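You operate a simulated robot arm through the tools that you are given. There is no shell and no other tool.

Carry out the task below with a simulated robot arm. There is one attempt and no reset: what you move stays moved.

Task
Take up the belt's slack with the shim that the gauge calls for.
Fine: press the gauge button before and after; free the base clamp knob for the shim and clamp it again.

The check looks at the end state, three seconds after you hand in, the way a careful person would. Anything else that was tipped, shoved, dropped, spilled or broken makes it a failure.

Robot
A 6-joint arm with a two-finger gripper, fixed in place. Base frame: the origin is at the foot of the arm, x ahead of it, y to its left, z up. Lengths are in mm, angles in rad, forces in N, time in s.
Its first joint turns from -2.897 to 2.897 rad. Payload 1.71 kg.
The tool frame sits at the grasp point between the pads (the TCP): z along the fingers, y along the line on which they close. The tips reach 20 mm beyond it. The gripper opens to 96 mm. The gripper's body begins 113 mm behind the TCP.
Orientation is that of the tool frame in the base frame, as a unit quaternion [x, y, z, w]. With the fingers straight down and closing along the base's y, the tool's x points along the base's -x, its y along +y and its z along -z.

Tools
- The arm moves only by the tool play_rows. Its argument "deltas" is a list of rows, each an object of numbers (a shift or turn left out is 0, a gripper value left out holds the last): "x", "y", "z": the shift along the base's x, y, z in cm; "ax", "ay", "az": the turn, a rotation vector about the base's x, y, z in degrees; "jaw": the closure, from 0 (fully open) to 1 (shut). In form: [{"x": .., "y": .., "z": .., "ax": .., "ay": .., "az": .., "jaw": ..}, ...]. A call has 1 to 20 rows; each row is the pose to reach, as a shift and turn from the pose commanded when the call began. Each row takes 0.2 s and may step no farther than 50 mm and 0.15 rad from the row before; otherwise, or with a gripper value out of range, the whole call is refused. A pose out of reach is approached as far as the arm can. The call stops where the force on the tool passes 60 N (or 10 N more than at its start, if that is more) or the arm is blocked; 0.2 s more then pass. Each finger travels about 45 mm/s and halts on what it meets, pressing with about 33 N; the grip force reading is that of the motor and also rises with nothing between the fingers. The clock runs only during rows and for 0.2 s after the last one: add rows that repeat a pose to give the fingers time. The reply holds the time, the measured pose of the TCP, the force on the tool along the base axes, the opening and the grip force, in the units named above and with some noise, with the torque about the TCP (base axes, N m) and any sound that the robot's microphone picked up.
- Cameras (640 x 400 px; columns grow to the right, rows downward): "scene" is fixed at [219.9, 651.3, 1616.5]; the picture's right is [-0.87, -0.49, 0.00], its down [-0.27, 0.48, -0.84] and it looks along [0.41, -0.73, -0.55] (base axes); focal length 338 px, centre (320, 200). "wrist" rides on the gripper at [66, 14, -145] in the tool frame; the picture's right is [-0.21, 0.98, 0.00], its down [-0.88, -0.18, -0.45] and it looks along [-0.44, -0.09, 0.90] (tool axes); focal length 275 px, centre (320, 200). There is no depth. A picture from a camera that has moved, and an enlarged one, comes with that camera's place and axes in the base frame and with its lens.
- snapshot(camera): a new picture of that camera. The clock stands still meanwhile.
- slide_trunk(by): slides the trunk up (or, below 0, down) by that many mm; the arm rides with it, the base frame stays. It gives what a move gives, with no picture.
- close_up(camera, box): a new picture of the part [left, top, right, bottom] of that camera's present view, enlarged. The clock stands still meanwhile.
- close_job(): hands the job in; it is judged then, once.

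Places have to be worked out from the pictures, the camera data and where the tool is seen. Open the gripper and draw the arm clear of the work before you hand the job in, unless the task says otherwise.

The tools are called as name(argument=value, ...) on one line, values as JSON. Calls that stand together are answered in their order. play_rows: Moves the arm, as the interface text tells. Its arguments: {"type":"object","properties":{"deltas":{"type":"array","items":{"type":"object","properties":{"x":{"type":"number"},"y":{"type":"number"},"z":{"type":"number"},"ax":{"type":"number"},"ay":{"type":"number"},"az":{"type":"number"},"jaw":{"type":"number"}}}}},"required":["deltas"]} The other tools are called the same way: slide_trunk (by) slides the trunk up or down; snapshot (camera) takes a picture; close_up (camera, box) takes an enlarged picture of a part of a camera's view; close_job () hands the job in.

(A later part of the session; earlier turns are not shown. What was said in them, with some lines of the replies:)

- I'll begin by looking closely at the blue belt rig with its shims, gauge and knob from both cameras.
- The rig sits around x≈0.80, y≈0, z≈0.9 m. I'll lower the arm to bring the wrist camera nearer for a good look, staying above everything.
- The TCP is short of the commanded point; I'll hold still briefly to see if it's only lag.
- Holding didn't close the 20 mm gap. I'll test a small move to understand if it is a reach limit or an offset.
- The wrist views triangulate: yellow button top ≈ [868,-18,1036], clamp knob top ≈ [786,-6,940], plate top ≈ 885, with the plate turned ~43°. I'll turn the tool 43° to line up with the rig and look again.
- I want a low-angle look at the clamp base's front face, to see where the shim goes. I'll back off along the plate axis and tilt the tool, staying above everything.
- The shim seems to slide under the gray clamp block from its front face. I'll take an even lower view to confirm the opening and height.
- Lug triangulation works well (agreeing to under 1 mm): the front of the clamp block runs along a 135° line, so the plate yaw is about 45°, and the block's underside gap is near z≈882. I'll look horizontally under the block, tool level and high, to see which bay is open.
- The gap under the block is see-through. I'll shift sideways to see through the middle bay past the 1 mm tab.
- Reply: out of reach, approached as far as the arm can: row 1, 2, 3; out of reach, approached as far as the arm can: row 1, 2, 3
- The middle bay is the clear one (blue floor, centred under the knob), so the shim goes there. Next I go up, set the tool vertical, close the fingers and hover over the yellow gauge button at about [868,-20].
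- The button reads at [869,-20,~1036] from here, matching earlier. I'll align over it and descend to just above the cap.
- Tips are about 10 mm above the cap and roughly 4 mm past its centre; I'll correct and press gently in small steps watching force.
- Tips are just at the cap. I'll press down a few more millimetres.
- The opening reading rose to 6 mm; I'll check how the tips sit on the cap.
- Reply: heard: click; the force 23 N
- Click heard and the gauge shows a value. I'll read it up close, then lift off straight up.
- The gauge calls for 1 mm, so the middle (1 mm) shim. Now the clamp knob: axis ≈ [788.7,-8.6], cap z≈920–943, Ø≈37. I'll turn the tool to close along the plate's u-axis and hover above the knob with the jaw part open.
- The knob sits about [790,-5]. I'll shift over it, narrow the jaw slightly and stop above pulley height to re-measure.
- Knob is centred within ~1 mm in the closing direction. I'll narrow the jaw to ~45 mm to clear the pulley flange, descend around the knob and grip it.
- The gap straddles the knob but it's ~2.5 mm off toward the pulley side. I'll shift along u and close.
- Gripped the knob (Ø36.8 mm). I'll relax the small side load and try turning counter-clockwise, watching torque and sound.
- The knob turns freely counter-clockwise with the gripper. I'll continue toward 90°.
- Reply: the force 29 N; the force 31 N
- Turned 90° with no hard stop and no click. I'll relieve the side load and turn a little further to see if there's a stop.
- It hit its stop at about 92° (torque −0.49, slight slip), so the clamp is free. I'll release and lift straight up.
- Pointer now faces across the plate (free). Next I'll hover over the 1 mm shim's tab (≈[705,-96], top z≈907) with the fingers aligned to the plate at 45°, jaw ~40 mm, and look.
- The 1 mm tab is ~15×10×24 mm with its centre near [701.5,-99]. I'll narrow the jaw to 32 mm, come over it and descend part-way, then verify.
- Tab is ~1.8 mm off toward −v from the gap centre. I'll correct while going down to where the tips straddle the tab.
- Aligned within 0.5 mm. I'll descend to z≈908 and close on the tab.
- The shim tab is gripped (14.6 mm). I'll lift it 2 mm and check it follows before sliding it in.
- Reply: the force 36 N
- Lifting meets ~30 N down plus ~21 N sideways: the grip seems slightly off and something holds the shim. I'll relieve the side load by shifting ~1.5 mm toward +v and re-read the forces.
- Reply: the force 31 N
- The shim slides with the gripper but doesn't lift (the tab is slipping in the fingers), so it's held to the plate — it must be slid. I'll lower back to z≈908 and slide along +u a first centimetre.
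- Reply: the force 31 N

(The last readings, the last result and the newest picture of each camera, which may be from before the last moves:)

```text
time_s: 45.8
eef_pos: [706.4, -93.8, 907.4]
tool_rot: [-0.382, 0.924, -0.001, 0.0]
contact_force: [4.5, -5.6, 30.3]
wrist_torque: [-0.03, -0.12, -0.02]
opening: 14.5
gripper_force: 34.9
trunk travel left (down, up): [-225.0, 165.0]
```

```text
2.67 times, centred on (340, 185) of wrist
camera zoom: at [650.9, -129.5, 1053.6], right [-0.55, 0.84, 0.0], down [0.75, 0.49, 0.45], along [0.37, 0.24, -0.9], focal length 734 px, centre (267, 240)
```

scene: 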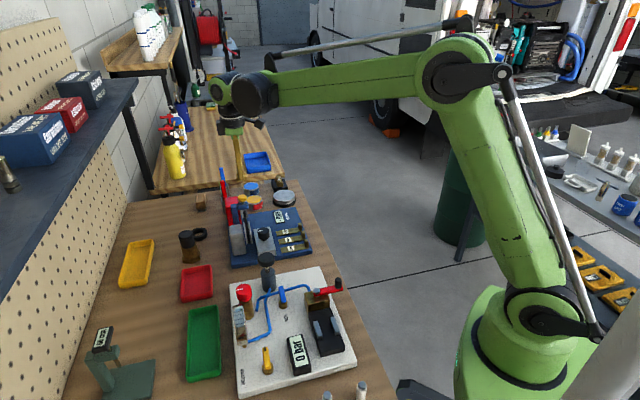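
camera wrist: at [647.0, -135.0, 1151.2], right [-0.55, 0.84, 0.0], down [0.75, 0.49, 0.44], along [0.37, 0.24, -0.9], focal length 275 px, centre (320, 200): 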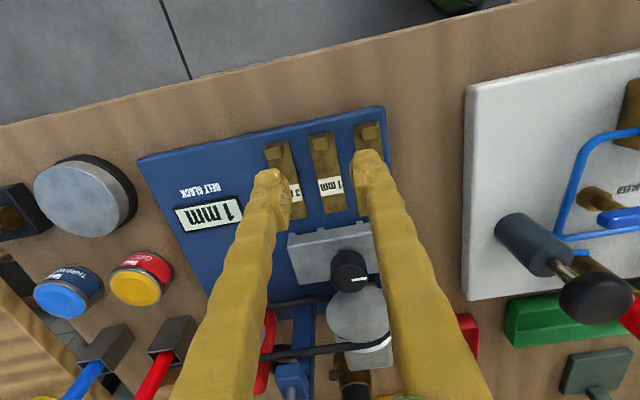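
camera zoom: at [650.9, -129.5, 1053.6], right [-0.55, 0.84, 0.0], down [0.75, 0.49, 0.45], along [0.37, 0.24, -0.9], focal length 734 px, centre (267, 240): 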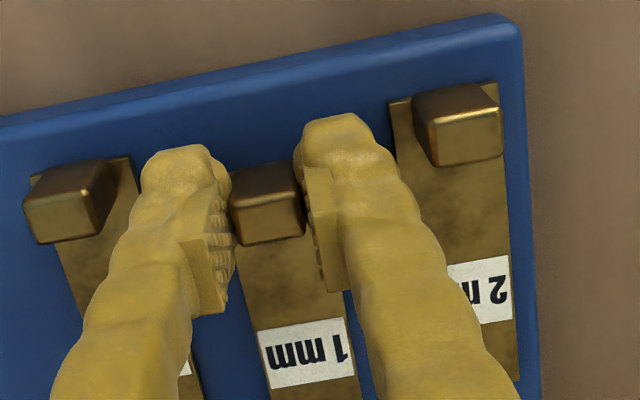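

Sliding works; I'm pressing down a bit now, so I'll ease z up ~1.5 mm and slide closer to the slot entry, then check alignment.

play_rows(deltas=[{"z": 0.15, "jaw": 0.95}, {"x": 0.1, "y": 0.15, "z": 0.15, "jaw": 0.95}, {"x": 0.25, "y": 0.35, "z": 0.15, "jaw": 0.95}, {"x": 0.25, "y": 0.35, "z": 0.15, "jaw": 0.95}])

snapshot(camera="wrist")

close_up(camera="wrist", box=[260, 160, 420, 280])

close_up(camera="scene", box=[250, 200, 310, 260])

```text
time_s: 46.8
eef_pos: [710.3, -90.1, 908.5]
tool_rot: [-0.383, 0.924, 0.0, -0.001]
contact_force: [3.1, -4.7, -24.2]
wrist_torque: [-0.02, -0.08, 0.01]
opening: 14.6
gripper_force: 34.9
trunk travel left (down, up): [-225.0, 165.0]
```

```text
taken
camera wrist: at [654.7, -126.2, 1053.7], right [-0.55, 0.84, 0.0], down [0.75, 0.49, 0.44], along [0.37, 0.24, -0.9], focal length 275 px, centre (320, 200)
```

wrist: 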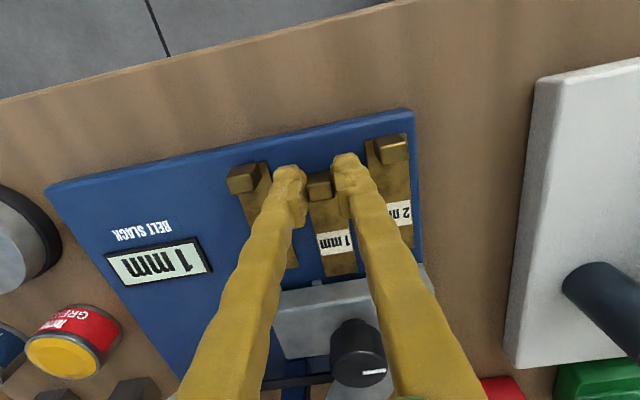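

```text
3.33 times, centred on (340, 220) of wrist
camera zoom: at [654.7, -126.2, 1053.7], right [-0.55, 0.84, 0.0], down [0.75, 0.49, 0.44], along [0.37, 0.24, -0.9], focal length 918 px, centre (253, 133)
```

zoom: 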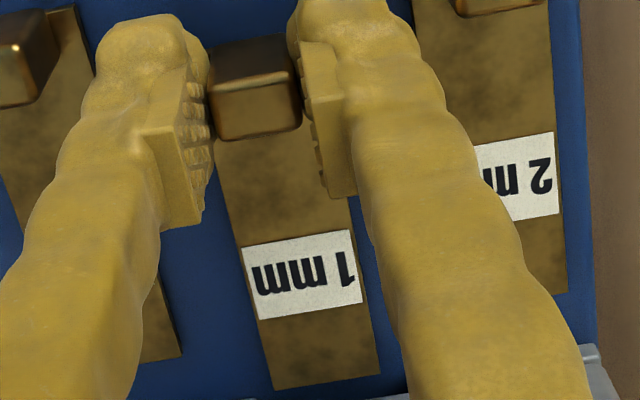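

```text
6.67 times, centred on (280, 230) of scene
camera zoom: at [219.9, 651.3, 1616.5], right [-0.87, -0.49, 0.0], down [-0.27, 0.48, -0.84], along [0.41, -0.73, -0.55], focal length 2256 px, centre (587, 0)
```

zoom: 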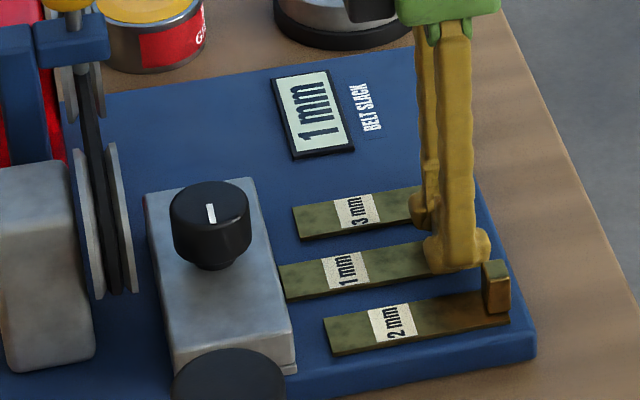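

Shim's inner end is at the slot entry, aligned within ~2 mm (slot has ~5 mm side clearance). I'll slide on ~25 mm with a slight bias toward the slot centre, watching forces.

play_rows(deltas=[{"z": -0.07, "jaw": 0.95}, {"x": 0.15, "y": 0.25, "z": -0.07, "jaw": 0.95}, {"x": 0.35, "y": 0.5, "z": -0.07, "jaw": 0.95}, {"x": 0.55, "y": 0.7, "z": -0.07, "jaw": 0.95}, {"x": 0.75, "y": 0.9, "z": -0.07, "jaw": 0.95}, {"x": 0.95, "y": 1.1, "z": -0.07, "jaw": 0.95}, {"x": 1.15, "y": 1.3, "z": -0.07, "jaw": 0.95}, {"x": 1.35, "y": 1.5, "z": -0.07, "jaw": 0.95}, {"x": 1.55, "y": 1.7, "z": -0.07, "jaw": 0.95}, {"x": 1.55, "y": 1.7, "z": -0.07, "jaw": 0.95}])

close_up(camera="wrist", box=[240, 130, 440, 280])

close_up(camera="scene", box=[250, 200, 310, 260])

```text
time_s: 49.0
eef_pos: [724.3, -75.5, 908.8]
tool_rot: [-0.383, 0.924, -0.001, 0.001]
contact_force: [24.5, -24.7, 23.3]
wrist_torque: [-0.34, -0.36, -0.06]
opening: 14.4
gripper_force: 35.0
trunk travel left (down, up): [-225.0, 165.0]
```

```text
2.67 times, centred on (340, 205) of wrist
camera zoom: at [669.2, -111.2, 1053.5], right [-0.55, 0.84, 0.0], down [0.75, 0.49, 0.45], along [0.37, 0.24, -0.9], focal length 734 px, centre (267, 187)
```

zoom: 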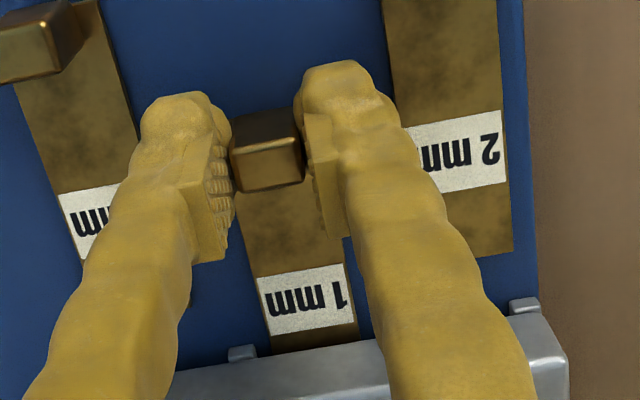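

```text
6.67 times, centred on (280, 230) of scene
camera zoom: at [219.9, 651.3, 1616.5], right [-0.87, -0.49, 0.0], down [-0.27, 0.48, -0.84], along [0.41, -0.73, -0.55], focal length 2256 px, centre (587, 0)
```

zoom: 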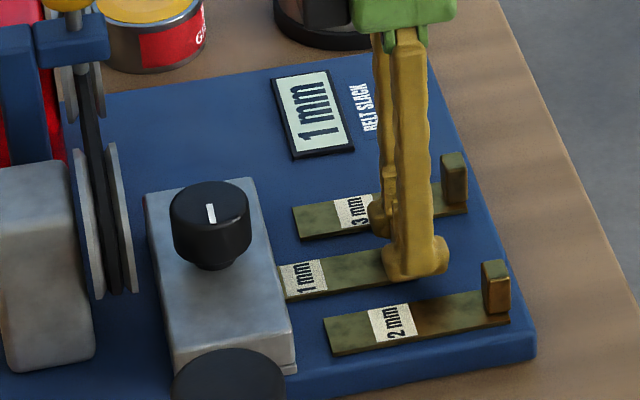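

The shim is entering the slot. The side load (~35 N) shows my +v bias is fighting its track, so I'll remove that bias, ease z, and continue straight along u.

play_rows(deltas=[{"x": 0.1, "y": -0.1, "z": 0.05, "jaw": 0.95}, {"x": 0.3, "y": 0.1, "z": 0.05, "jaw": 0.95}, {"x": 0.5, "y": 0.3, "z": 0.05, "jaw": 0.95}, {"x": 0.7, "y": 0.5, "z": 0.05, "jaw": 0.95}, {"x": 0.9, "y": 0.7, "z": 0.05, "jaw": 0.95}, {"x": 1.1, "y": 0.9, "z": 0.05, "jaw": 0.95}, {"x": 1.3, "y": 1.1, "z": 0.05, "jaw": 0.95}, {"x": 1.3, "y": 1.1, "z": 0.05, "jaw": 0.95}])

close_up(camera="wrist", box=[240, 130, 440, 280])

close_up(camera="scene", box=[250, 200, 310, 260])

```text
time_s: 50.8
eef_pos: [736.0, -64.0, 910.4]
tool_rot: [-0.383, 0.924, -0.001, 0.001]
contact_force: [-15.1, -26.4, 5.3]
wrist_torque: [-0.43, 0.29, 0.01]
opening: 14.6
gripper_force: 34.9
trunk travel left (down, up): [-225.0, 165.0]
```

```text
2.67 times, centred on (340, 205) of wrist
camera zoom: at [680.6, -100.0, 1055.7], right [-0.55, 0.84, 0.0], down [0.75, 0.49, 0.45], along [0.37, 0.24, -0.9], focal length 734 px, centre (267, 187)
```

zoom: 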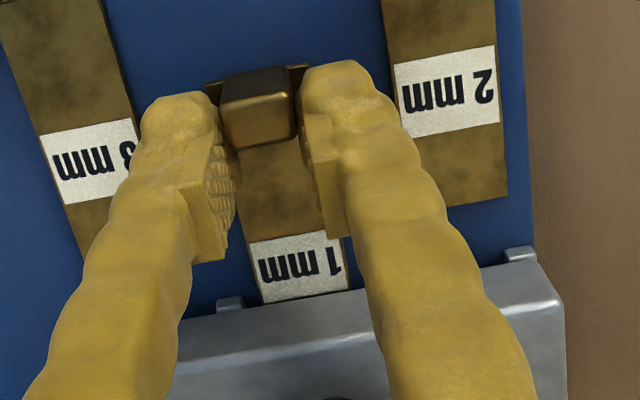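

```text
6.67 times, centred on (280, 230) of scene
camera zoom: at [219.9, 651.3, 1616.5], right [-0.87, -0.49, 0.0], down [-0.27, 0.48, -0.84], along [0.41, -0.73, -0.55], focal length 2256 px, centre (587, 0)
```

zoom: 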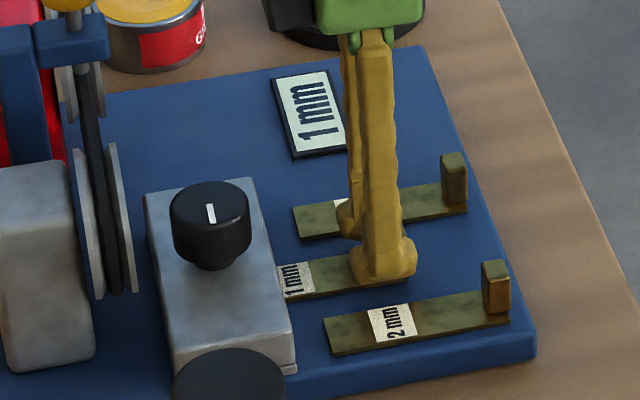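

The shim stopped: the fingers slid along the tab with ~29 N resistance after about 39 mm of travel. I'll look closely at where it sits before doing anything else.

close_up(camera="wrist", box=[290, 140, 410, 260])

close_up(camera="scene", box=[258, 215, 300, 250])

```text
3.33 times, centred on (350, 200) of wrist
camera zoom: at [680.6, -100.0, 1055.7], right [-0.55, 0.84, 0.0], down [0.75, 0.49, 0.45], along [0.37, 0.24, -0.9], focal length 918 px, centre (220, 200)
```

zoom: 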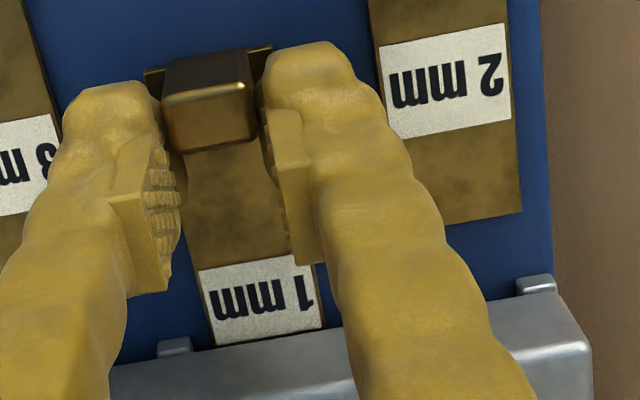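

```text
11.43 times, centred on (279, 232) of scene
camera zoom: at [219.9, 651.3, 1616.5], right [-0.87, -0.49, 0.0], down [-0.27, 0.48, -0.84], along [0.41, -0.73, -0.55], focal length 3868 px, centre (789, -171)
```

zoom: 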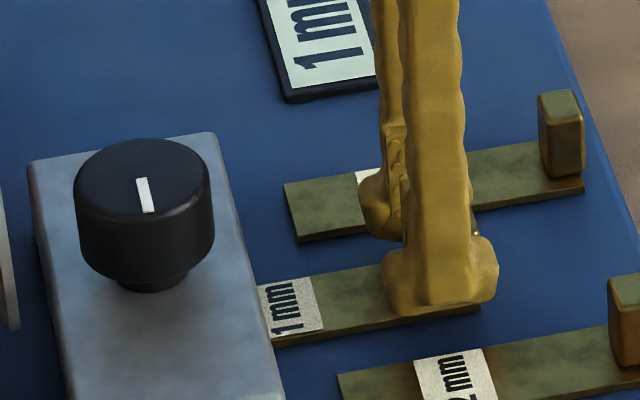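

The tab has slipped back ~10 mm in the fingers. I'll open slightly, re-centre on the tab, and re-grip so I can test how the shim is constrained.

play_rows(deltas=[{"jaw": 0.75}, {"jaw": 0.75}, {"x": -0.35, "y": -0.35, "jaw": 0.75}, {"x": -0.72, "y": -0.72, "jaw": 0.75}, {"x": -0.72, "y": -0.72, "jaw": 0.75}])

close_up(camera="wrist", box=[240, 130, 440, 280])

close_up(camera="scene", box=[250, 200, 310, 260])

```text
time_s: 52.0
eef_pos: [730.6, -69.3, 909.7]
tool_rot: [-0.382, 0.924, 0.0, 0.001]
contact_force: [0.1, 0.0, 1.4]
wrist_torque: [0.0, -0.02, -0.02]
opening: 23.8
gripper_force: 0.0
trunk travel left (down, up): [-225.0, 165.0]
```

```text
2.67 times, centred on (340, 205) of wrist
camera zoom: at [674.3, -105.3, 1055.1], right [-0.55, 0.84, 0.0], down [0.75, 0.49, 0.44], along [0.37, 0.24, -0.9], focal length 734 px, centre (267, 187)
```

zoom: 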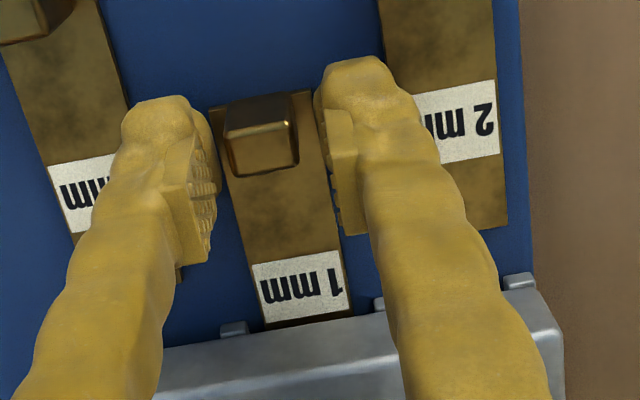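

```text
6.67 times, centred on (280, 230) of scene
camera zoom: at [219.9, 651.3, 1616.5], right [-0.87, -0.49, 0.0], down [-0.27, 0.48, -0.84], along [0.41, -0.73, -0.55], focal length 2256 px, centre (587, 0)
```

zoom: 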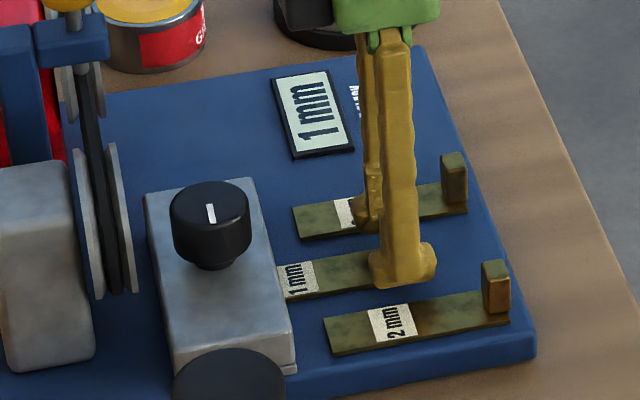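

Now I see the shim is centred in the middle bay (equal gaps to both guides). I'll re-grip the tab squarely.

play_rows(deltas=[{"x": -0.25, "y": -0.25, "jaw": 0.75}, {"x": -0.35, "y": -0.35, "jaw": 0.75}, {"x": -0.35, "y": -0.35, "jaw": 0.92}, {"x": -0.35, "y": -0.35, "jaw": 0.92}, {"x": -0.35, "y": -0.35, "jaw": 0.92}])

close_up(camera="wrist", box=[240, 130, 440, 280])

```text
time_s: 53.2
eef_pos: [726.6, -72.6, 908.7]
tool_rot: [-0.382, 0.924, 0.0, 0.0]
contact_force: [9.0, -8.0, 3.6]
wrist_torque: [-0.1, -0.1, 0.01]
opening: 14.5
gripper_force: 34.7
trunk travel left (down, up): [-225.0, 165.0]
```

```text
2.67 times, centred on (340, 205) of wrist
camera zoom: at [671.4, -109.1, 1054.4], right [-0.55, 0.84, 0.0], down [0.75, 0.49, 0.44], along [0.37, 0.24, -0.9], focal length 734 px, centre (267, 187)
```

zoom: 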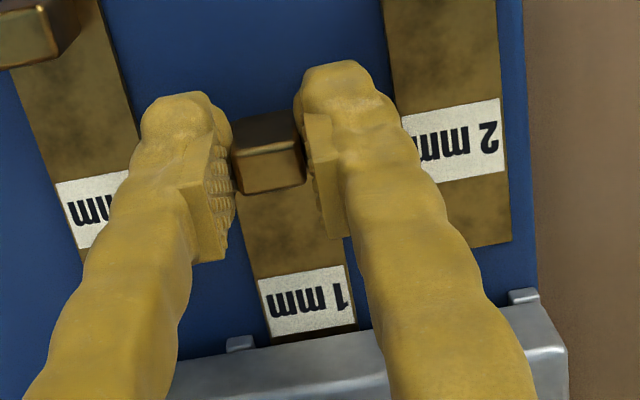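

play_rows(deltas=[{"x": 0.1, "y": 0.1, "jaw": 0.95}, {"x": 0.2, "y": 0.2, "jaw": 0.95}, {"x": 0.3, "y": 0.3, "jaw": 0.95}, {"x": 0.3, "y": 0.3, "jaw": 0.95}])

close_up(camera="wrist", box=[240, 130, 440, 280])

```text
time_s: 54.2
eef_pos: [730.3, -71.5, 909.7]
tool_rot: [-0.382, 0.924, -0.001, 0.0]
contact_force: [-23.0, -19.6, -5.5]
wrist_torque: [-0.3, 0.33, 0.01]
opening: 14.5
gripper_force: 35.4
trunk travel left (down, up): [-225.0, 165.0]
```

```text
2.67 times, centred on (340, 205) of wrist
camera zoom: at [673.5, -107.2, 1054.5], right [-0.55, 0.84, 0.0], down [0.75, 0.49, 0.44], along [0.37, 0.24, -0.9], focal length 734 px, centre (267, 187)
```

zoom: 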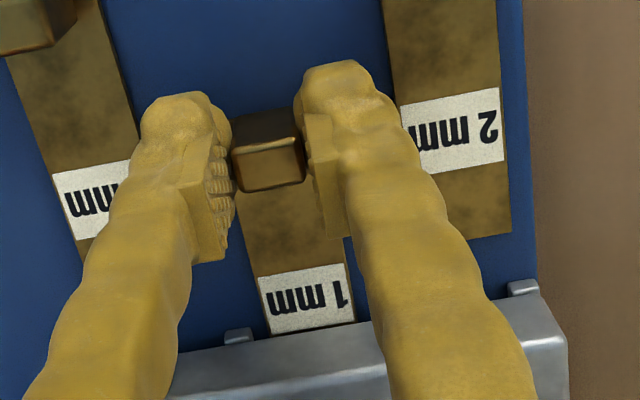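

Firm stop at this depth. I'll pull the shim back ~22 mm and probe sideways freedom to learn whether something in the bay (e.g. the screw) or a track is limiting.

play_rows(deltas=[{"x": -0.4, "y": -0.4, "jaw": 0.95}, {"x": -0.8, "y": -0.8, "jaw": 0.95}, {"x": -1.2, "y": -1.2, "jaw": 0.95}, {"x": -1.6, "y": -1.6, "jaw": 0.95}, {"x": -2.0, "y": -2.0, "jaw": 0.95}, {"x": -2.0, "y": -2.0, "jaw": 0.95}])

close_up(camera="wrist", box=[240, 130, 440, 280])

play_rows(deltas=[{"x": -0.07, "y": 0.07, "jaw": 0.95}, {"x": -0.14, "y": 0.14, "jaw": 0.95}, {"x": -0.21, "y": 0.21, "jaw": 0.95}, {"x": -0.21, "y": 0.21, "jaw": 0.95}])

close_up(camera="wrist", box=[240, 130, 440, 280])

```text
time_s: 55.6
eef_pos: [711.3, -89.5, 909.3]
tool_rot: [-0.382, 0.924, -0.001, -0.001]
contact_force: [-0.9, 1.2, -2.8]
wrist_torque: [0.02, -0.03, -0.02]
opening: 14.2
gripper_force: 35.2
trunk travel left (down, up): [-225.0, 165.0]
```

```text
2.67 times, centred on (340, 205) of wrist
camera zoom: at [654.7, -126.0, 1054.5], right [-0.55, 0.84, 0.0], down [0.75, 0.49, 0.44], along [0.37, 0.24, -0.9], focal length 734 px, centre (267, 187)
```

zoom: 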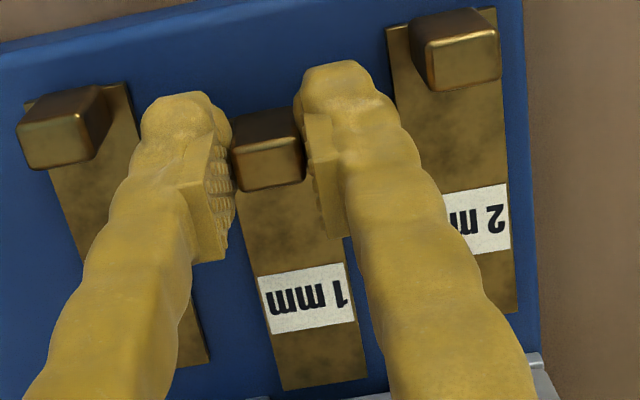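

```text
time_s: 56.6
eef_pos: [710.8, -89.1, 908.9]
tool_rot: [-0.381, 0.924, -0.001, 0.001]
contact_force: [27.2, -27.5, 18.8]
wrist_torque: [-0.54, -0.28, -0.01]
opening: 14.7
gripper_force: 35.2
trunk travel left (down, up): [-225.0, 165.0]
```

```text
2.67 times, centred on (340, 205) of wrist
camera zoom: at [654.0, -126.0, 1054.4], right [-0.55, 0.84, 0.0], down [0.75, 0.49, 0.45], along [0.37, 0.24, -0.9], focal length 734 px, centre (267, 187)
```

zoom: 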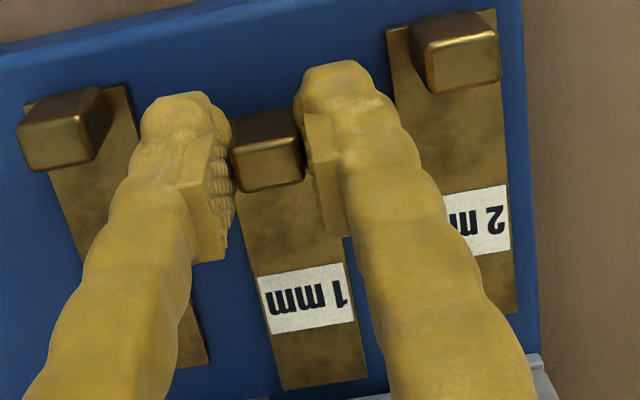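

Even clear of the slot, it won't move sideways: the shim runs on a track along u, so the stop I felt is its end of travel. I'll remove the side load and push it back in fully to that stop.

play_rows(deltas=[{"x": 0.2, "y": -0.2, "jaw": 0.95}, {"x": 0.5, "y": 0.1, "jaw": 0.95}, {"x": 0.8, "y": 0.4, "jaw": 0.95}, {"x": 1.1, "y": 0.7, "jaw": 0.95}, {"x": 1.4, "y": 1.0, "jaw": 0.95}, {"x": 1.7, "y": 1.3, "jaw": 0.95}, {"x": 2.0, "y": 1.6, "jaw": 0.95}, {"x": 2.3, "y": 1.9, "jaw": 0.95}, {"x": 2.4, "y": 2.0, "jaw": 0.95}, {"x": 2.4, "y": 2.0, "jaw": 0.95}])

close_up(camera="wrist", box=[240, 130, 440, 280])

```text
time_s: 58.8
eef_pos: [731.4, -69.6, 908.7]
tool_rot: [-0.382, 0.924, -0.001, 0.0]
contact_force: [-24.0, -19.2, 0.2]
wrist_torque: [-0.27, 0.34, 0.03]
opening: 14.3
gripper_force: 35.2
trunk travel left (down, up): [-225.0, 165.0]
```

```text
2.67 times, centred on (340, 205) of wrist
camera zoom: at [675.4, -105.3, 1054.1], right [-0.55, 0.84, 0.0], down [0.75, 0.49, 0.44], along [0.37, 0.24, -0.9], focal length 734 px, centre (267, 187)
```

zoom: 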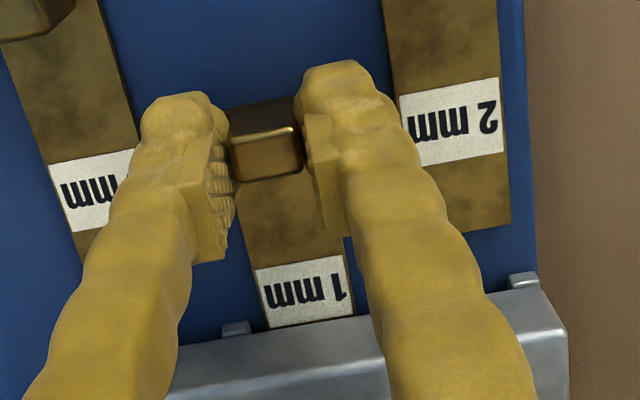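

Same stop again with ~30 N – shim is home. I'll open the fingers, lift clear, and check the result.

play_rows(deltas=[{"x": -0.1, "y": -0.1, "jaw": 0.72}, {"x": -0.25, "y": -0.25, "jaw": 0.72}, {"x": -0.25, "y": -0.25, "jaw": 0.72}, {"x": -0.25, "y": -0.25, "z": 1.5, "jaw": 0.72}, {"x": -0.25, "y": -0.25, "z": 4.5, "jaw": 0.72}, {"x": -0.25, "y": -0.25, "z": 9, "jaw": 0.6}, {"x": -0.25, "y": -0.25, "z": 13, "jaw": 0.5}, {"x": -0.25, "y": -0.25, "z": 13, "jaw": 0.5}])

snapshot(camera="wrist")

close_up(camera="wrist", box=[250, 100, 400, 260])

close_up(camera="scene", box=[240, 190, 320, 260])

```text
time_s: 60.6
eef_pos: [731.2, -70.9, 1039.4]
tool_rot: [-0.383, 0.924, -0.001, 0.0]
contact_force: [-0.7, 0.9, 0.5]
wrist_torque: [-0.02, 0.0, 0.02]
opening: 48.0
gripper_force: 0.1
trunk travel left (down, up): [-225.0, 165.0]
```

```text
taken
camera wrist: at [674.9, -107.5, 1185.0], right [-0.55, 0.84, 0.0], down [0.75, 0.49, 0.44], along [0.37, 0.24, -0.9], focal length 275 px, centre (320, 200)
```

wrist: 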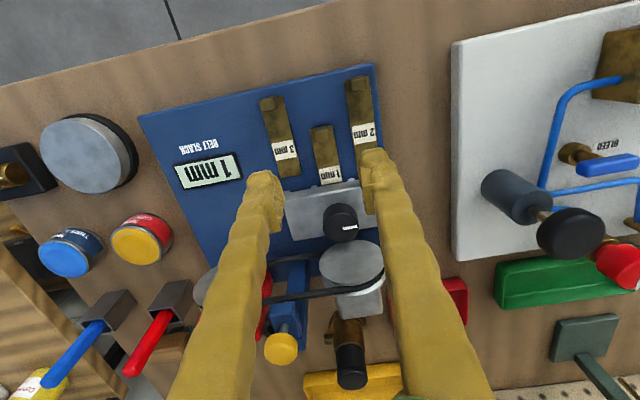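

```text
2.50 times, centred on (325, 180) of wrist
camera zoom: at [674.9, -107.5, 1185.0], right [-0.55, 0.84, 0.0], down [0.75, 0.49, 0.44], along [0.37, 0.24, -0.9], focal length 688 px, centre (308, 250)
```

zoom: 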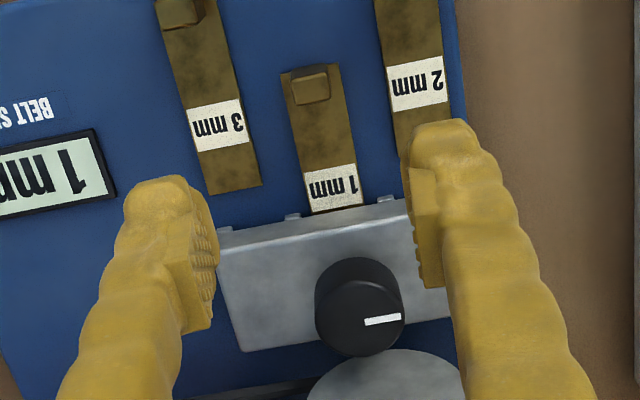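

```text
5.71 times, centred on (280, 225) of scene
camera zoom: at [219.9, 651.3, 1616.5], right [-0.87, -0.49, 0.0], down [-0.27, 0.48, -0.84], along [0.41, -0.73, -0.55], focal length 1934 px, centre (549, 57)
```

zoom: 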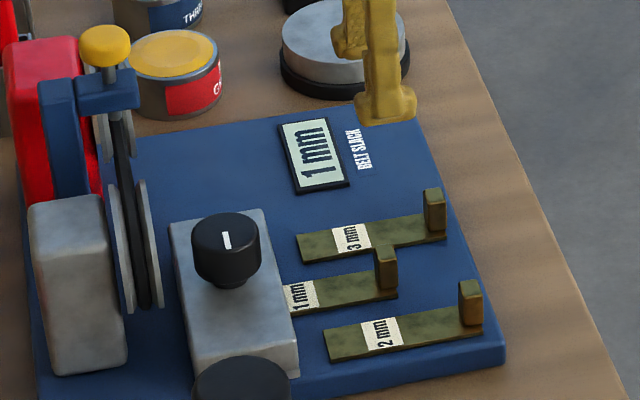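

The 1 mm shim is in under the base. Now I'll go back over the knob (axis ≈ [791.5,-5.8]) with the fingers along v to re-clamp it.

play_rows(deltas=[{"x": 2, "y": 2.2, "jaw": 0.5}, {"x": 4, "y": 4.4, "jaw": 0.5}, {"x": 6, "y": 6.5, "jaw": 0.5}, {"x": 6, "y": 6.5, "z": -2.5, "jaw": 0.5}, {"x": 6, "y": 6.5, "z": -2.5, "jaw": 0.5}])

close_up(camera="wrist", box=[240, 80, 400, 200])

```text
time_s: 61.8
eef_pos: [789.7, -6.6, 1016.2]
tool_rot: [-0.383, 0.924, -0.001, 0.0]
contact_force: [0.6, -0.5, 1.1]
wrist_torque: [0.0, 0.02, 0.0]
opening: 48.1
gripper_force: 0.2
trunk travel left (down, up): [-225.0, 165.0]
```

```text
3.33 times, centred on (320, 140) of wrist
camera zoom: at [733.2, -42.8, 1161.1], right [-0.55, 0.84, 0.0], down [0.75, 0.49, 0.44], along [0.37, 0.24, -0.9], focal length 918 px, centre (320, 400)
```

zoom: 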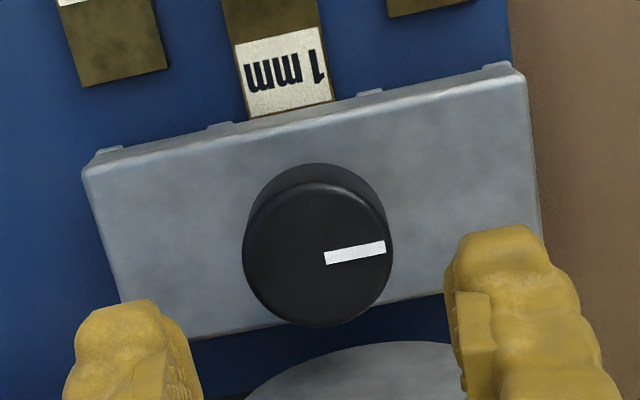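

Centred within ~1 mm. Descending and gripping the knob.

play_rows(deltas=[{"x": 0.12, "y": 0.03, "z": -2, "jaw": 0.5}, {"x": 0.12, "y": 0.03, "z": -4, "jaw": 0.5}, {"x": 0.12, "y": 0.03, "z": -6, "jaw": 0.5}, {"x": 0.12, "y": 0.03, "z": -7.8, "jaw": 0.5}, {"x": 0.12, "y": 0.03, "z": -7.8, "jaw": 0.5}, {"x": 0.12, "y": 0.03, "z": -7.8, "jaw": 0.72}, {"x": 0.12, "y": 0.03, "z": -7.8, "jaw": 0.72}, {"x": 0.12, "y": 0.03, "z": -7.8, "jaw": 0.72}])

close_up(camera="wrist", box=[220, 90, 420, 240])

```text
time_s: 63.6
eef_pos: [790.3, -3.8, 936.6]
tool_rot: [-0.382, 0.924, 0.0, 0.0]
contact_force: [14.5, -14.7, 5.0]
wrist_torque: [-0.21, -0.15, 0.04]
opening: 40.0
gripper_force: 9.3
trunk travel left (down, up): [-225.0, 165.0]
```

```text
2.67 times, centred on (320, 165) of wrist
camera zoom: at [735.2, -40.6, 1081.3], right [-0.55, 0.84, 0.0], down [0.75, 0.49, 0.44], along [0.37, 0.24, -0.9], focal length 734 px, centre (320, 293)
```

zoom: 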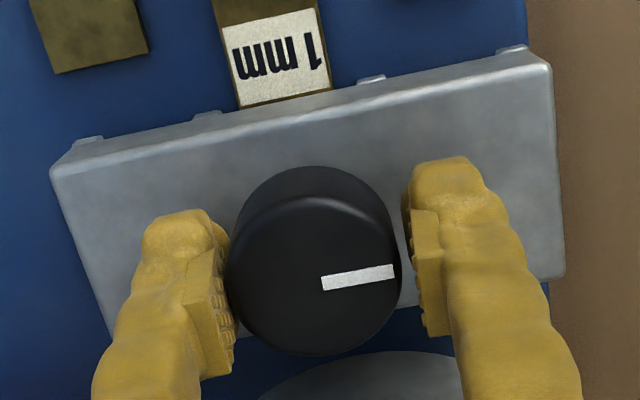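

The left finger touched first; I'll shift ~2 mm toward −v and close fully.

play_rows(deltas=[{"x": 0.15, "y": -0.17, "jaw": 0.66}, {"x": 0.15, "y": -0.17, "jaw": 0.75}, {"x": 0.15, "y": -0.17, "jaw": 0.75}, {"x": 0.15, "y": -0.17, "jaw": 0.75}])

```text
time_s: 64.6
eef_pos: [792.0, -5.3, 935.4]
tool_rot: [-0.383, 0.924, -0.002, 0.0]
contact_force: [3.2, -5.2, -4.8]
wrist_torque: [0.08, -0.09, 0.01]
opening: 36.8
gripper_force: 34.7
trunk travel left (down, up): [-225.0, 165.0]
```

Balanced grip. Now turning clockwise to clamp, first ~42°.

play_rows(deltas=[{"az": -6, "jaw": 0.75}, {"az": -12, "jaw": 0.75}, {"az": -18, "jaw": 0.75}, {"az": -24, "jaw": 0.75}, {"az": -30, "jaw": 0.75}, {"az": -36, "jaw": 0.75}, {"az": -42, "jaw": 0.75}, {"az": -42, "jaw": 0.75}])

close_up(camera="wrist", box=[220, 90, 420, 240])

```text
time_s: 66.4
eef_pos: [793.3, -6.0, 935.4]
tool_rot: [-0.026, 1.0, -0.001, -0.001]
contact_force: [1.5, 11.0, -6.6]
wrist_torque: [0.14, 0.2, -0.06]
opening: 36.6
gripper_force: 34.7
trunk travel left (down, up): [-225.0, 165.0]
```

```text
2.67 times, centred on (320, 165) of wrist
camera zoom: at [726.8, 5.3, 1081.4], right [0.16, 0.99, 0.0], down [0.89, -0.14, 0.44], along [0.44, -0.07, -0.9], focal length 734 px, centre (320, 293)
```

zoom: 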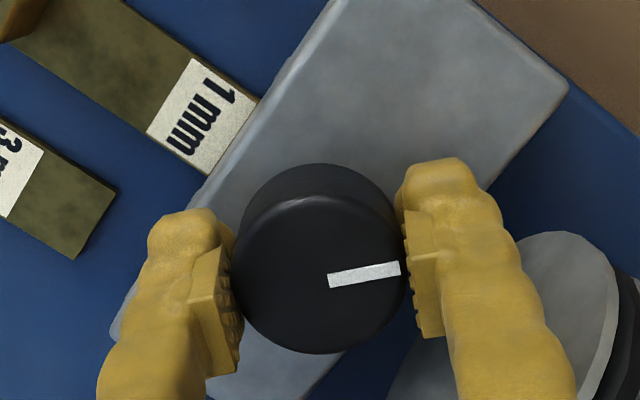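

play_rows(deltas=[{"x": -0.12, "y": 0.05, "az": -6, "jaw": 0.75}, {"x": -0.12, "y": 0.05, "az": -12, "jaw": 0.75}, {"x": -0.12, "y": 0.05, "az": -18, "jaw": 0.75}, {"x": -0.12, "y": 0.05, "az": -24, "jaw": 0.75}, {"x": -0.12, "y": 0.05, "az": -30, "jaw": 0.75}, {"x": -0.12, "y": 0.05, "az": -36, "jaw": 0.75}, {"x": -0.12, "y": 0.05, "az": -42, "jaw": 0.75}, {"x": -0.12, "y": 0.05, "az": -47, "jaw": 0.75}, {"x": -0.12, "y": 0.05, "az": -47, "jaw": 0.75}])

close_up(camera="wrist", box=[220, 90, 420, 240])

close_up(camera="scene", box=[230, 180, 310, 260])

```text
time_s: 68.4
eef_pos: [792.1, -5.6, 936.1]
tool_rot: [0.374, 0.927, -0.002, -0.001]
contact_force: [27.0, 20.6, 9.6]
wrist_torque: [0.31, -0.36, 0.02]
opening: 36.6
gripper_force: 34.8
trunk travel left (down, up): [-225.0, 165.0]
```

```text
2.67 times, centred on (320, 165) of wrist
camera zoom: at [754.8, 50.4, 1081.3], right [0.83, 0.56, 0.0], down [0.5, -0.74, 0.44], along [0.25, -0.37, -0.9], focal length 734 px, centre (320, 293)
```

zoom: 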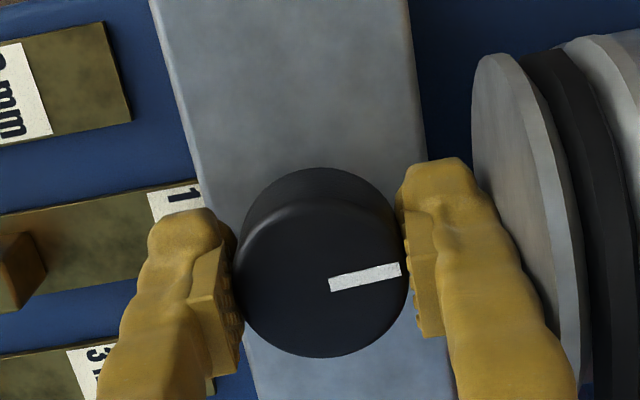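

```text
5.00 times, centred on (270, 220) of scene
camera zoom: at [219.9, 651.3, 1616.5], right [-0.87, -0.49, 0.0], down [-0.27, 0.48, -0.84], along [0.41, -0.73, -0.55], focal length 1692 px, centre (570, 100)
```

zoom: 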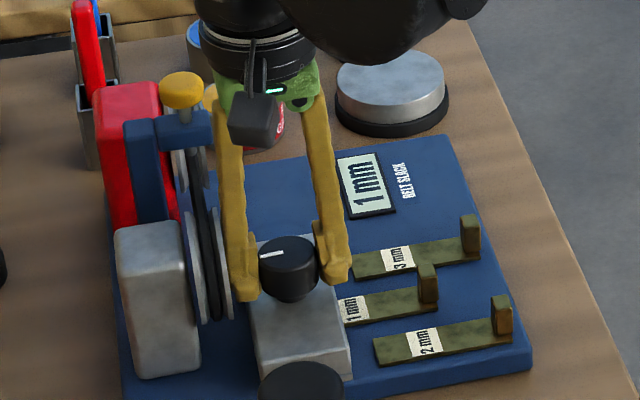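

Nearly back to the clamped direction; I'll relieve the load along u and turn the last bit to feel the stop.

play_rows(deltas=[{"x": 0.1, "y": 0.08, "jaw": 0.75}, {"x": 0.1, "y": 0.08, "az": -5, "jaw": 0.75}, {"x": 0.1, "y": 0.08, "az": -10, "jaw": 0.75}, {"x": 0.1, "y": 0.08, "az": -14, "jaw": 0.75}, {"x": 0.1, "y": 0.08, "az": -14, "jaw": 0.75}])

close_up(camera="wrist", box=[220, 90, 420, 240])

close_up(camera="scene", box=[230, 180, 310, 260])

```text
time_s: 69.6
eef_pos: [791.4, -6.3, 936.2]
tool_rot: [0.485, 0.874, -0.002, -0.002]
contact_force: [-8.2, -5.8, -5.0]
wrist_torque: [-0.33, -0.06, 0.44]
opening: 36.4
gripper_force: 34.9
trunk travel left (down, up): [-225.0, 165.0]
```

```text
2.67 times, centred on (320, 165) of wrist
camera zoom: at [770.0, 57.5, 1081.0], right [0.94, 0.34, 0.0], down [0.31, -0.84, 0.45], along [0.15, -0.42, -0.9], focal length 734 px, centre (320, 293)
```

zoom: 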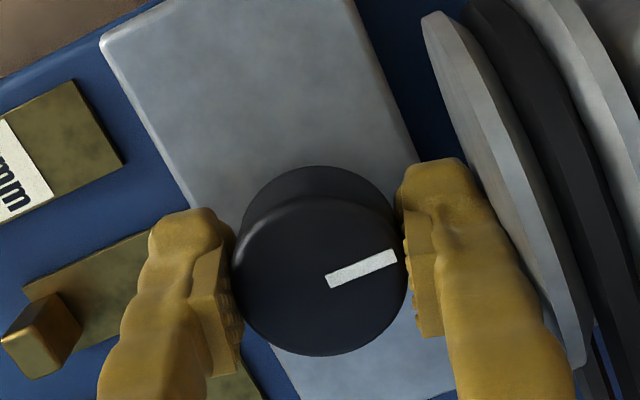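

```text
5.00 times, centred on (270, 220) of scene
camera zoom: at [219.9, 651.3, 1616.5], right [-0.87, -0.49, 0.0], down [-0.27, 0.48, -0.84], along [0.41, -0.73, -0.55], focal length 1692 px, centre (570, 100)
```

zoom: 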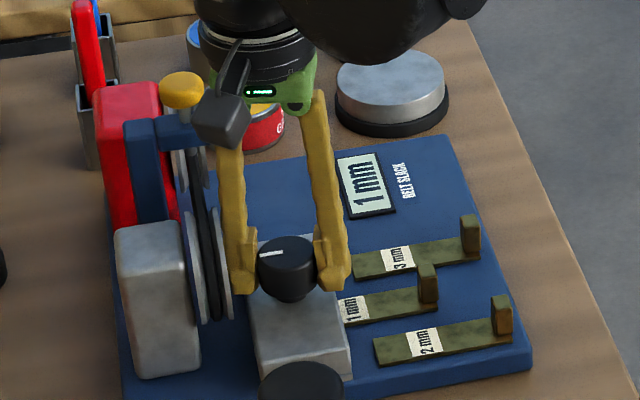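

At the clamp stop (torque +0.44, slight slip), pointer back at its original direction. Release and lift straight up.

play_rows(deltas=[{"jaw": 0.55}, {"jaw": 0.55}, {"jaw": 0.55}, {"z": 2, "jaw": 0.55}, {"z": 6, "jaw": 0.55}, {"z": 10, "jaw": 0.55}, {"z": 14, "jaw": 0.55}, {"z": 17, "jaw": 0.55}, {"z": 17, "jaw": 0.55}])

close_up(camera="scene", box=[220, 170, 320, 260])

snapshot(camera="wrist")

```text
time_s: 71.6
eef_pos: [793.2, -3.9, 1108.7]
tool_rot: [0.485, 0.875, -0.001, -0.001]
contact_force: [-0.6, -0.5, 0.7]
wrist_torque: [-0.02, -0.01, 0.01]
opening: 43.0
gripper_force: 0.0
trunk travel left (down, up): [-225.0, 165.0]
```

```text
4.44 times, centred on (270, 215) of scene
camera zoom: at [219.9, 651.3, 1616.5], right [-0.87, -0.49, 0.0], down [-0.27, 0.48, -0.84], along [0.41, -0.73, -0.55], focal length 1504 px, centre (542, 133)
```

zoom: 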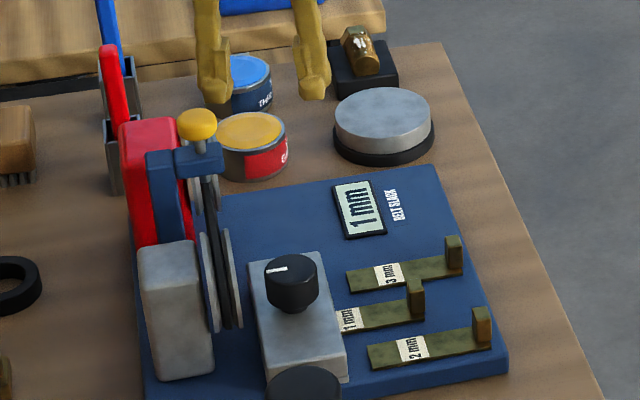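

```text
taken
camera wrist: at [770.4, 60.0, 1254.2], right [0.94, 0.34, 0.0], down [0.31, -0.84, 0.45], along [0.15, -0.42, -0.9], focal length 275 px, centre (320, 200)
```

wrist: 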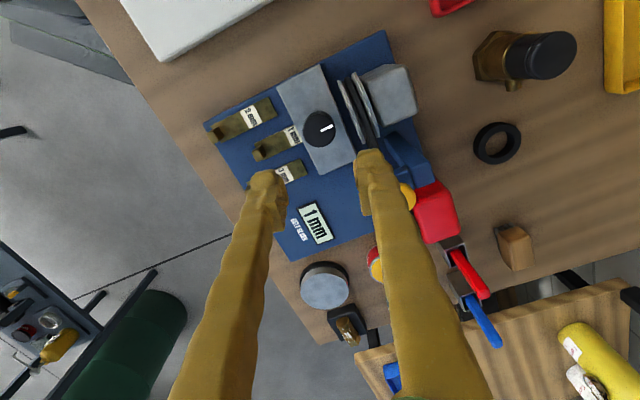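

Knob is clamped, pointer as at the start. Now close the fingers and move over the gauge button to press it again.

play_rows(deltas=[{"x": 2, "y": -0.4, "z": 1, "jaw": 1}, {"x": 4, "y": -0.9, "z": 1, "jaw": 1}, {"x": 6, "y": -1.4, "z": 1, "jaw": 1}, {"x": 7.6, "y": -1.8, "z": 0, "jaw": 1}, {"x": 7.6, "y": -1.8, "z": -2, "jaw": 1}, {"x": 7.6, "y": -1.8, "z": -3, "jaw": 1}, {"x": 7.6, "y": -1.8, "z": -3, "jaw": 1}])

close_up(camera="wrist", box=[250, 90, 400, 190])

close_up(camera="scene", box=[220, 150, 320, 240])

```text
time_s: 73.2
eef_pos: [868.5, -22.3, 1075.6]
tool_rot: [0.485, 0.875, -0.002, -0.001]
contact_force: [-0.3, -0.2, 0.3]
wrist_torque: [-0.03, 0.02, -0.01]
opening: 0.2
gripper_force: 30.1
trunk travel left (down, up): [-225.0, 165.0]
```

```text
4.00 times, centred on (325, 140) of wrist
camera zoom: at [846.6, 41.5, 1221.3], right [0.94, 0.34, 0.0], down [0.31, -0.84, 0.44], along [0.15, -0.42, -0.9], focal length 1101 px, centre (300, 440)
```

zoom: 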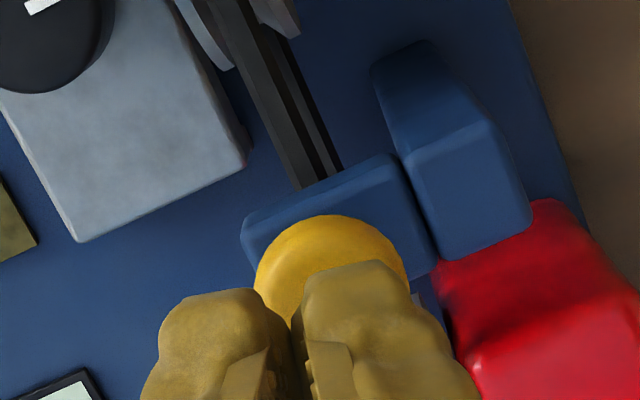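

```text
4.44 times, centred on (270, 195) of scene
camera zoom: at [219.9, 651.3, 1616.5], right [-0.87, -0.49, 0.0], down [-0.27, 0.48, -0.84], along [0.41, -0.73, -0.55], focal length 1504 px, centre (542, 222)
```

zoom: 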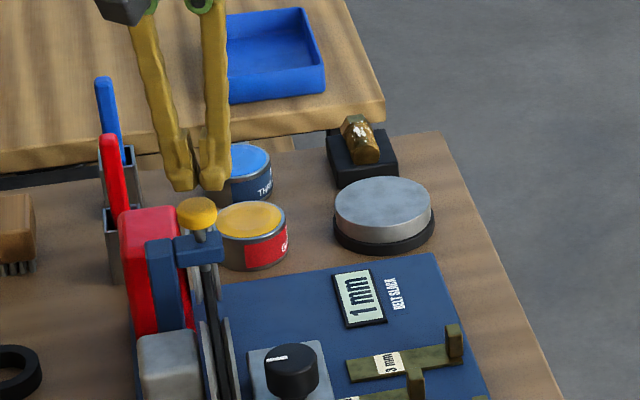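

I'll correct ~3 mm toward the cap's centre and press down gently until it clicks.

play_rows(deltas=[{"x": 0.3, "y": 0.25, "z": -0.5, "jaw": 1}, {"x": 0.3, "y": 0.25, "z": -1.0, "jaw": 1}, {"x": 0.3, "y": 0.25, "z": -1.4, "jaw": 1}, {"x": 0.3, "y": 0.25, "z": -1.7, "jaw": 1}, {"x": 0.3, "y": 0.25, "z": -1.7, "jaw": 1}])

close_up(camera="scene", box=[220, 150, 320, 240])

```text
time_s: 74.4
eef_pos: [871.0, -19.1, 1058.9]
tool_rot: [0.485, 0.875, -0.001, -0.001]
contact_force: [0.6, 0.1, -0.9]
wrist_torque: [-0.03, 0.02, -0.01]
opening: 0.0
gripper_force: 29.2
trunk travel left (down, up): [-225.0, 165.0]
```

```text
4.44 times, centred on (270, 195) of scene
camera zoom: at [219.9, 651.3, 1616.5], right [-0.87, -0.49, 0.0], down [-0.27, 0.48, -0.84], along [0.41, -0.73, -0.55], focal length 1504 px, centre (542, 222)
```

zoom: 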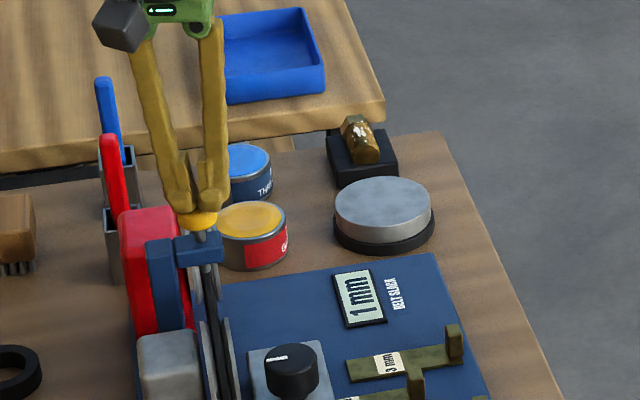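

play_rows(deltas=[{"z": -0.2, "jaw": 1}, {"z": -0.4, "jaw": 1}, {"z": -0.6, "jaw": 1}, {"z": -0.8, "jaw": 1}, {"z": -0.8, "jaw": 1}])

close_up(camera="scene", box=[220, 150, 320, 240])

```text
time_s: 75.6
eef_pos: [871.2, -21.1, 1050.3]
tool_rot: [0.486, 0.874, -0.001, 0.0]
contact_force: [0.5, -2.6, 11.8]
wrist_torque: [-0.08, 0.0, 0.02]
opening: 5.8
gripper_force: 28.9
trunk travel left (down, up): [-225.0, 165.0]
heard: click
```

```text
4.44 times, centred on (270, 195) of scene
camera zoom: at [219.9, 651.3, 1616.5], right [-0.87, -0.49, 0.0], down [-0.27, 0.48, -0.84], along [0.41, -0.73, -0.55], focal length 1504 px, centre (542, 222)
```

zoom: 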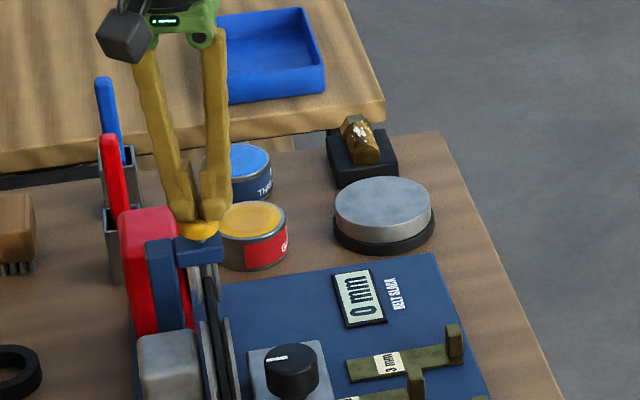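

Click, and the gauge now reads 0 mm: the slack is taken up. I'll lift off, open the gripper and draw the arm clear.

play_rows(deltas=[{"z": 1, "jaw": 1}, {"z": 4, "jaw": 1}, {"z": 8, "jaw": 1}, {"z": 12, "jaw": 0.5}, {"z": 16, "jaw": 0}, {"x": -4, "z": 19, "jaw": 0}, {"x": -8, "z": 20, "jaw": 0}, {"x": -12, "z": 20, "jaw": 0}, {"x": -16, "z": 20, "jaw": 0}, {"x": -20, "z": 20, "jaw": 0}, {"x": -24, "z": 20, "jaw": 0}, {"x": -28, "z": 20, "jaw": 0}, {"x": -31, "z": 20, "jaw": 0}, {"x": -31, "z": 20, "jaw": 0}])

snapshot(camera="scene")

close_up(camera="scene", box=[210, 160, 330, 260])

snapshot(camera="wrist")

```text
time_s: 78.6
eef_pos: [561.7, -19.8, 1250.7]
tool_rot: [0.485, 0.874, -0.001, -0.001]
contact_force: [-0.1, 0.1, 0.0]
wrist_torque: [-0.03, -0.06, 0.0]
opening: 96.0
gripper_force: 0.0
trunk travel left (down, up): [-225.0, 165.0]
```

```text
taken
```

scene: 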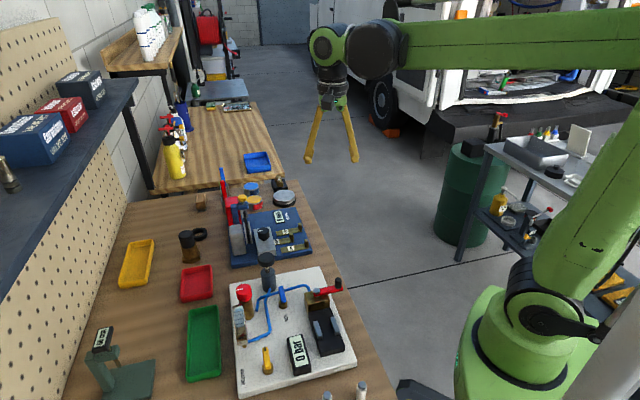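

```text
4.00 times, centred on (270, 210) of scene
camera zoom: at [219.9, 651.3, 1616.5], right [-0.87, -0.49, 0.0], down [-0.27, 0.48, -0.84], along [0.41, -0.73, -0.55], focal length 1354 px, centre (520, 160)
```

zoom: 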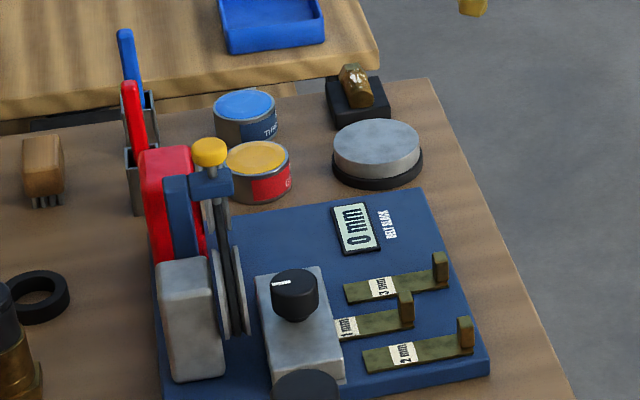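

```text
taken
camera wrist: at [538.5, 43.0, 1395.0], right [0.94, 0.34, 0.0], down [0.31, -0.84, 0.45], along [0.15, -0.42, -0.9], focal length 275 px, centre (320, 200)
```

wrist: 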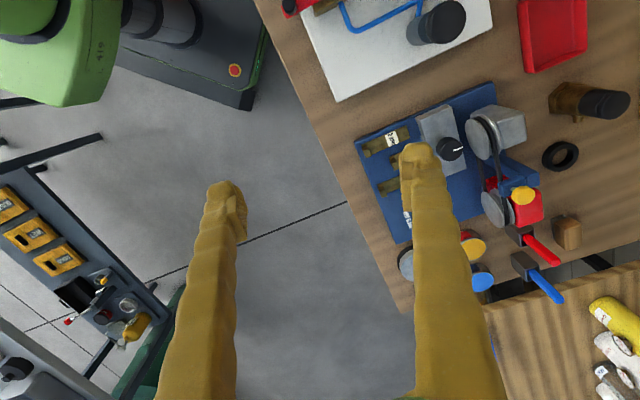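

The gauge reads 0 mm and the 1 mm shim is under the base. The knob is back at its clamped stop, nothing else has moved, and the open gripper is clear, so I'm handing the job in.

close_job()

```text
The job is handed in.
```

The belt's slack is taken up. The gauge called for the 1 mm shim, and with it fitted the gauge now reads 0 mm.

- **Before:** I pressed the yellow button, heard it click, and the gauge read 1 mm.
- **Clamp freed:** I turned the base clamp knob about 92° counter-clockwise to its stop.
- **Shim fitted:** I slid the 1 mm shim along its track into the middle slot under the base, pushing until it met a firm stop after roughly 38 mm.
- **Clamp closed:** I turned the knob clockwise back to its stop, with the pointer where it started.
- **After:** I pressed the button again, heard it click, and the gauge read 0 mm.

In the last pictures the other two shims and the rest of the bench look undisturbed. I opened the gripper and drew the arm clear before handing in. The job has been handed in; no verdict came back with it.
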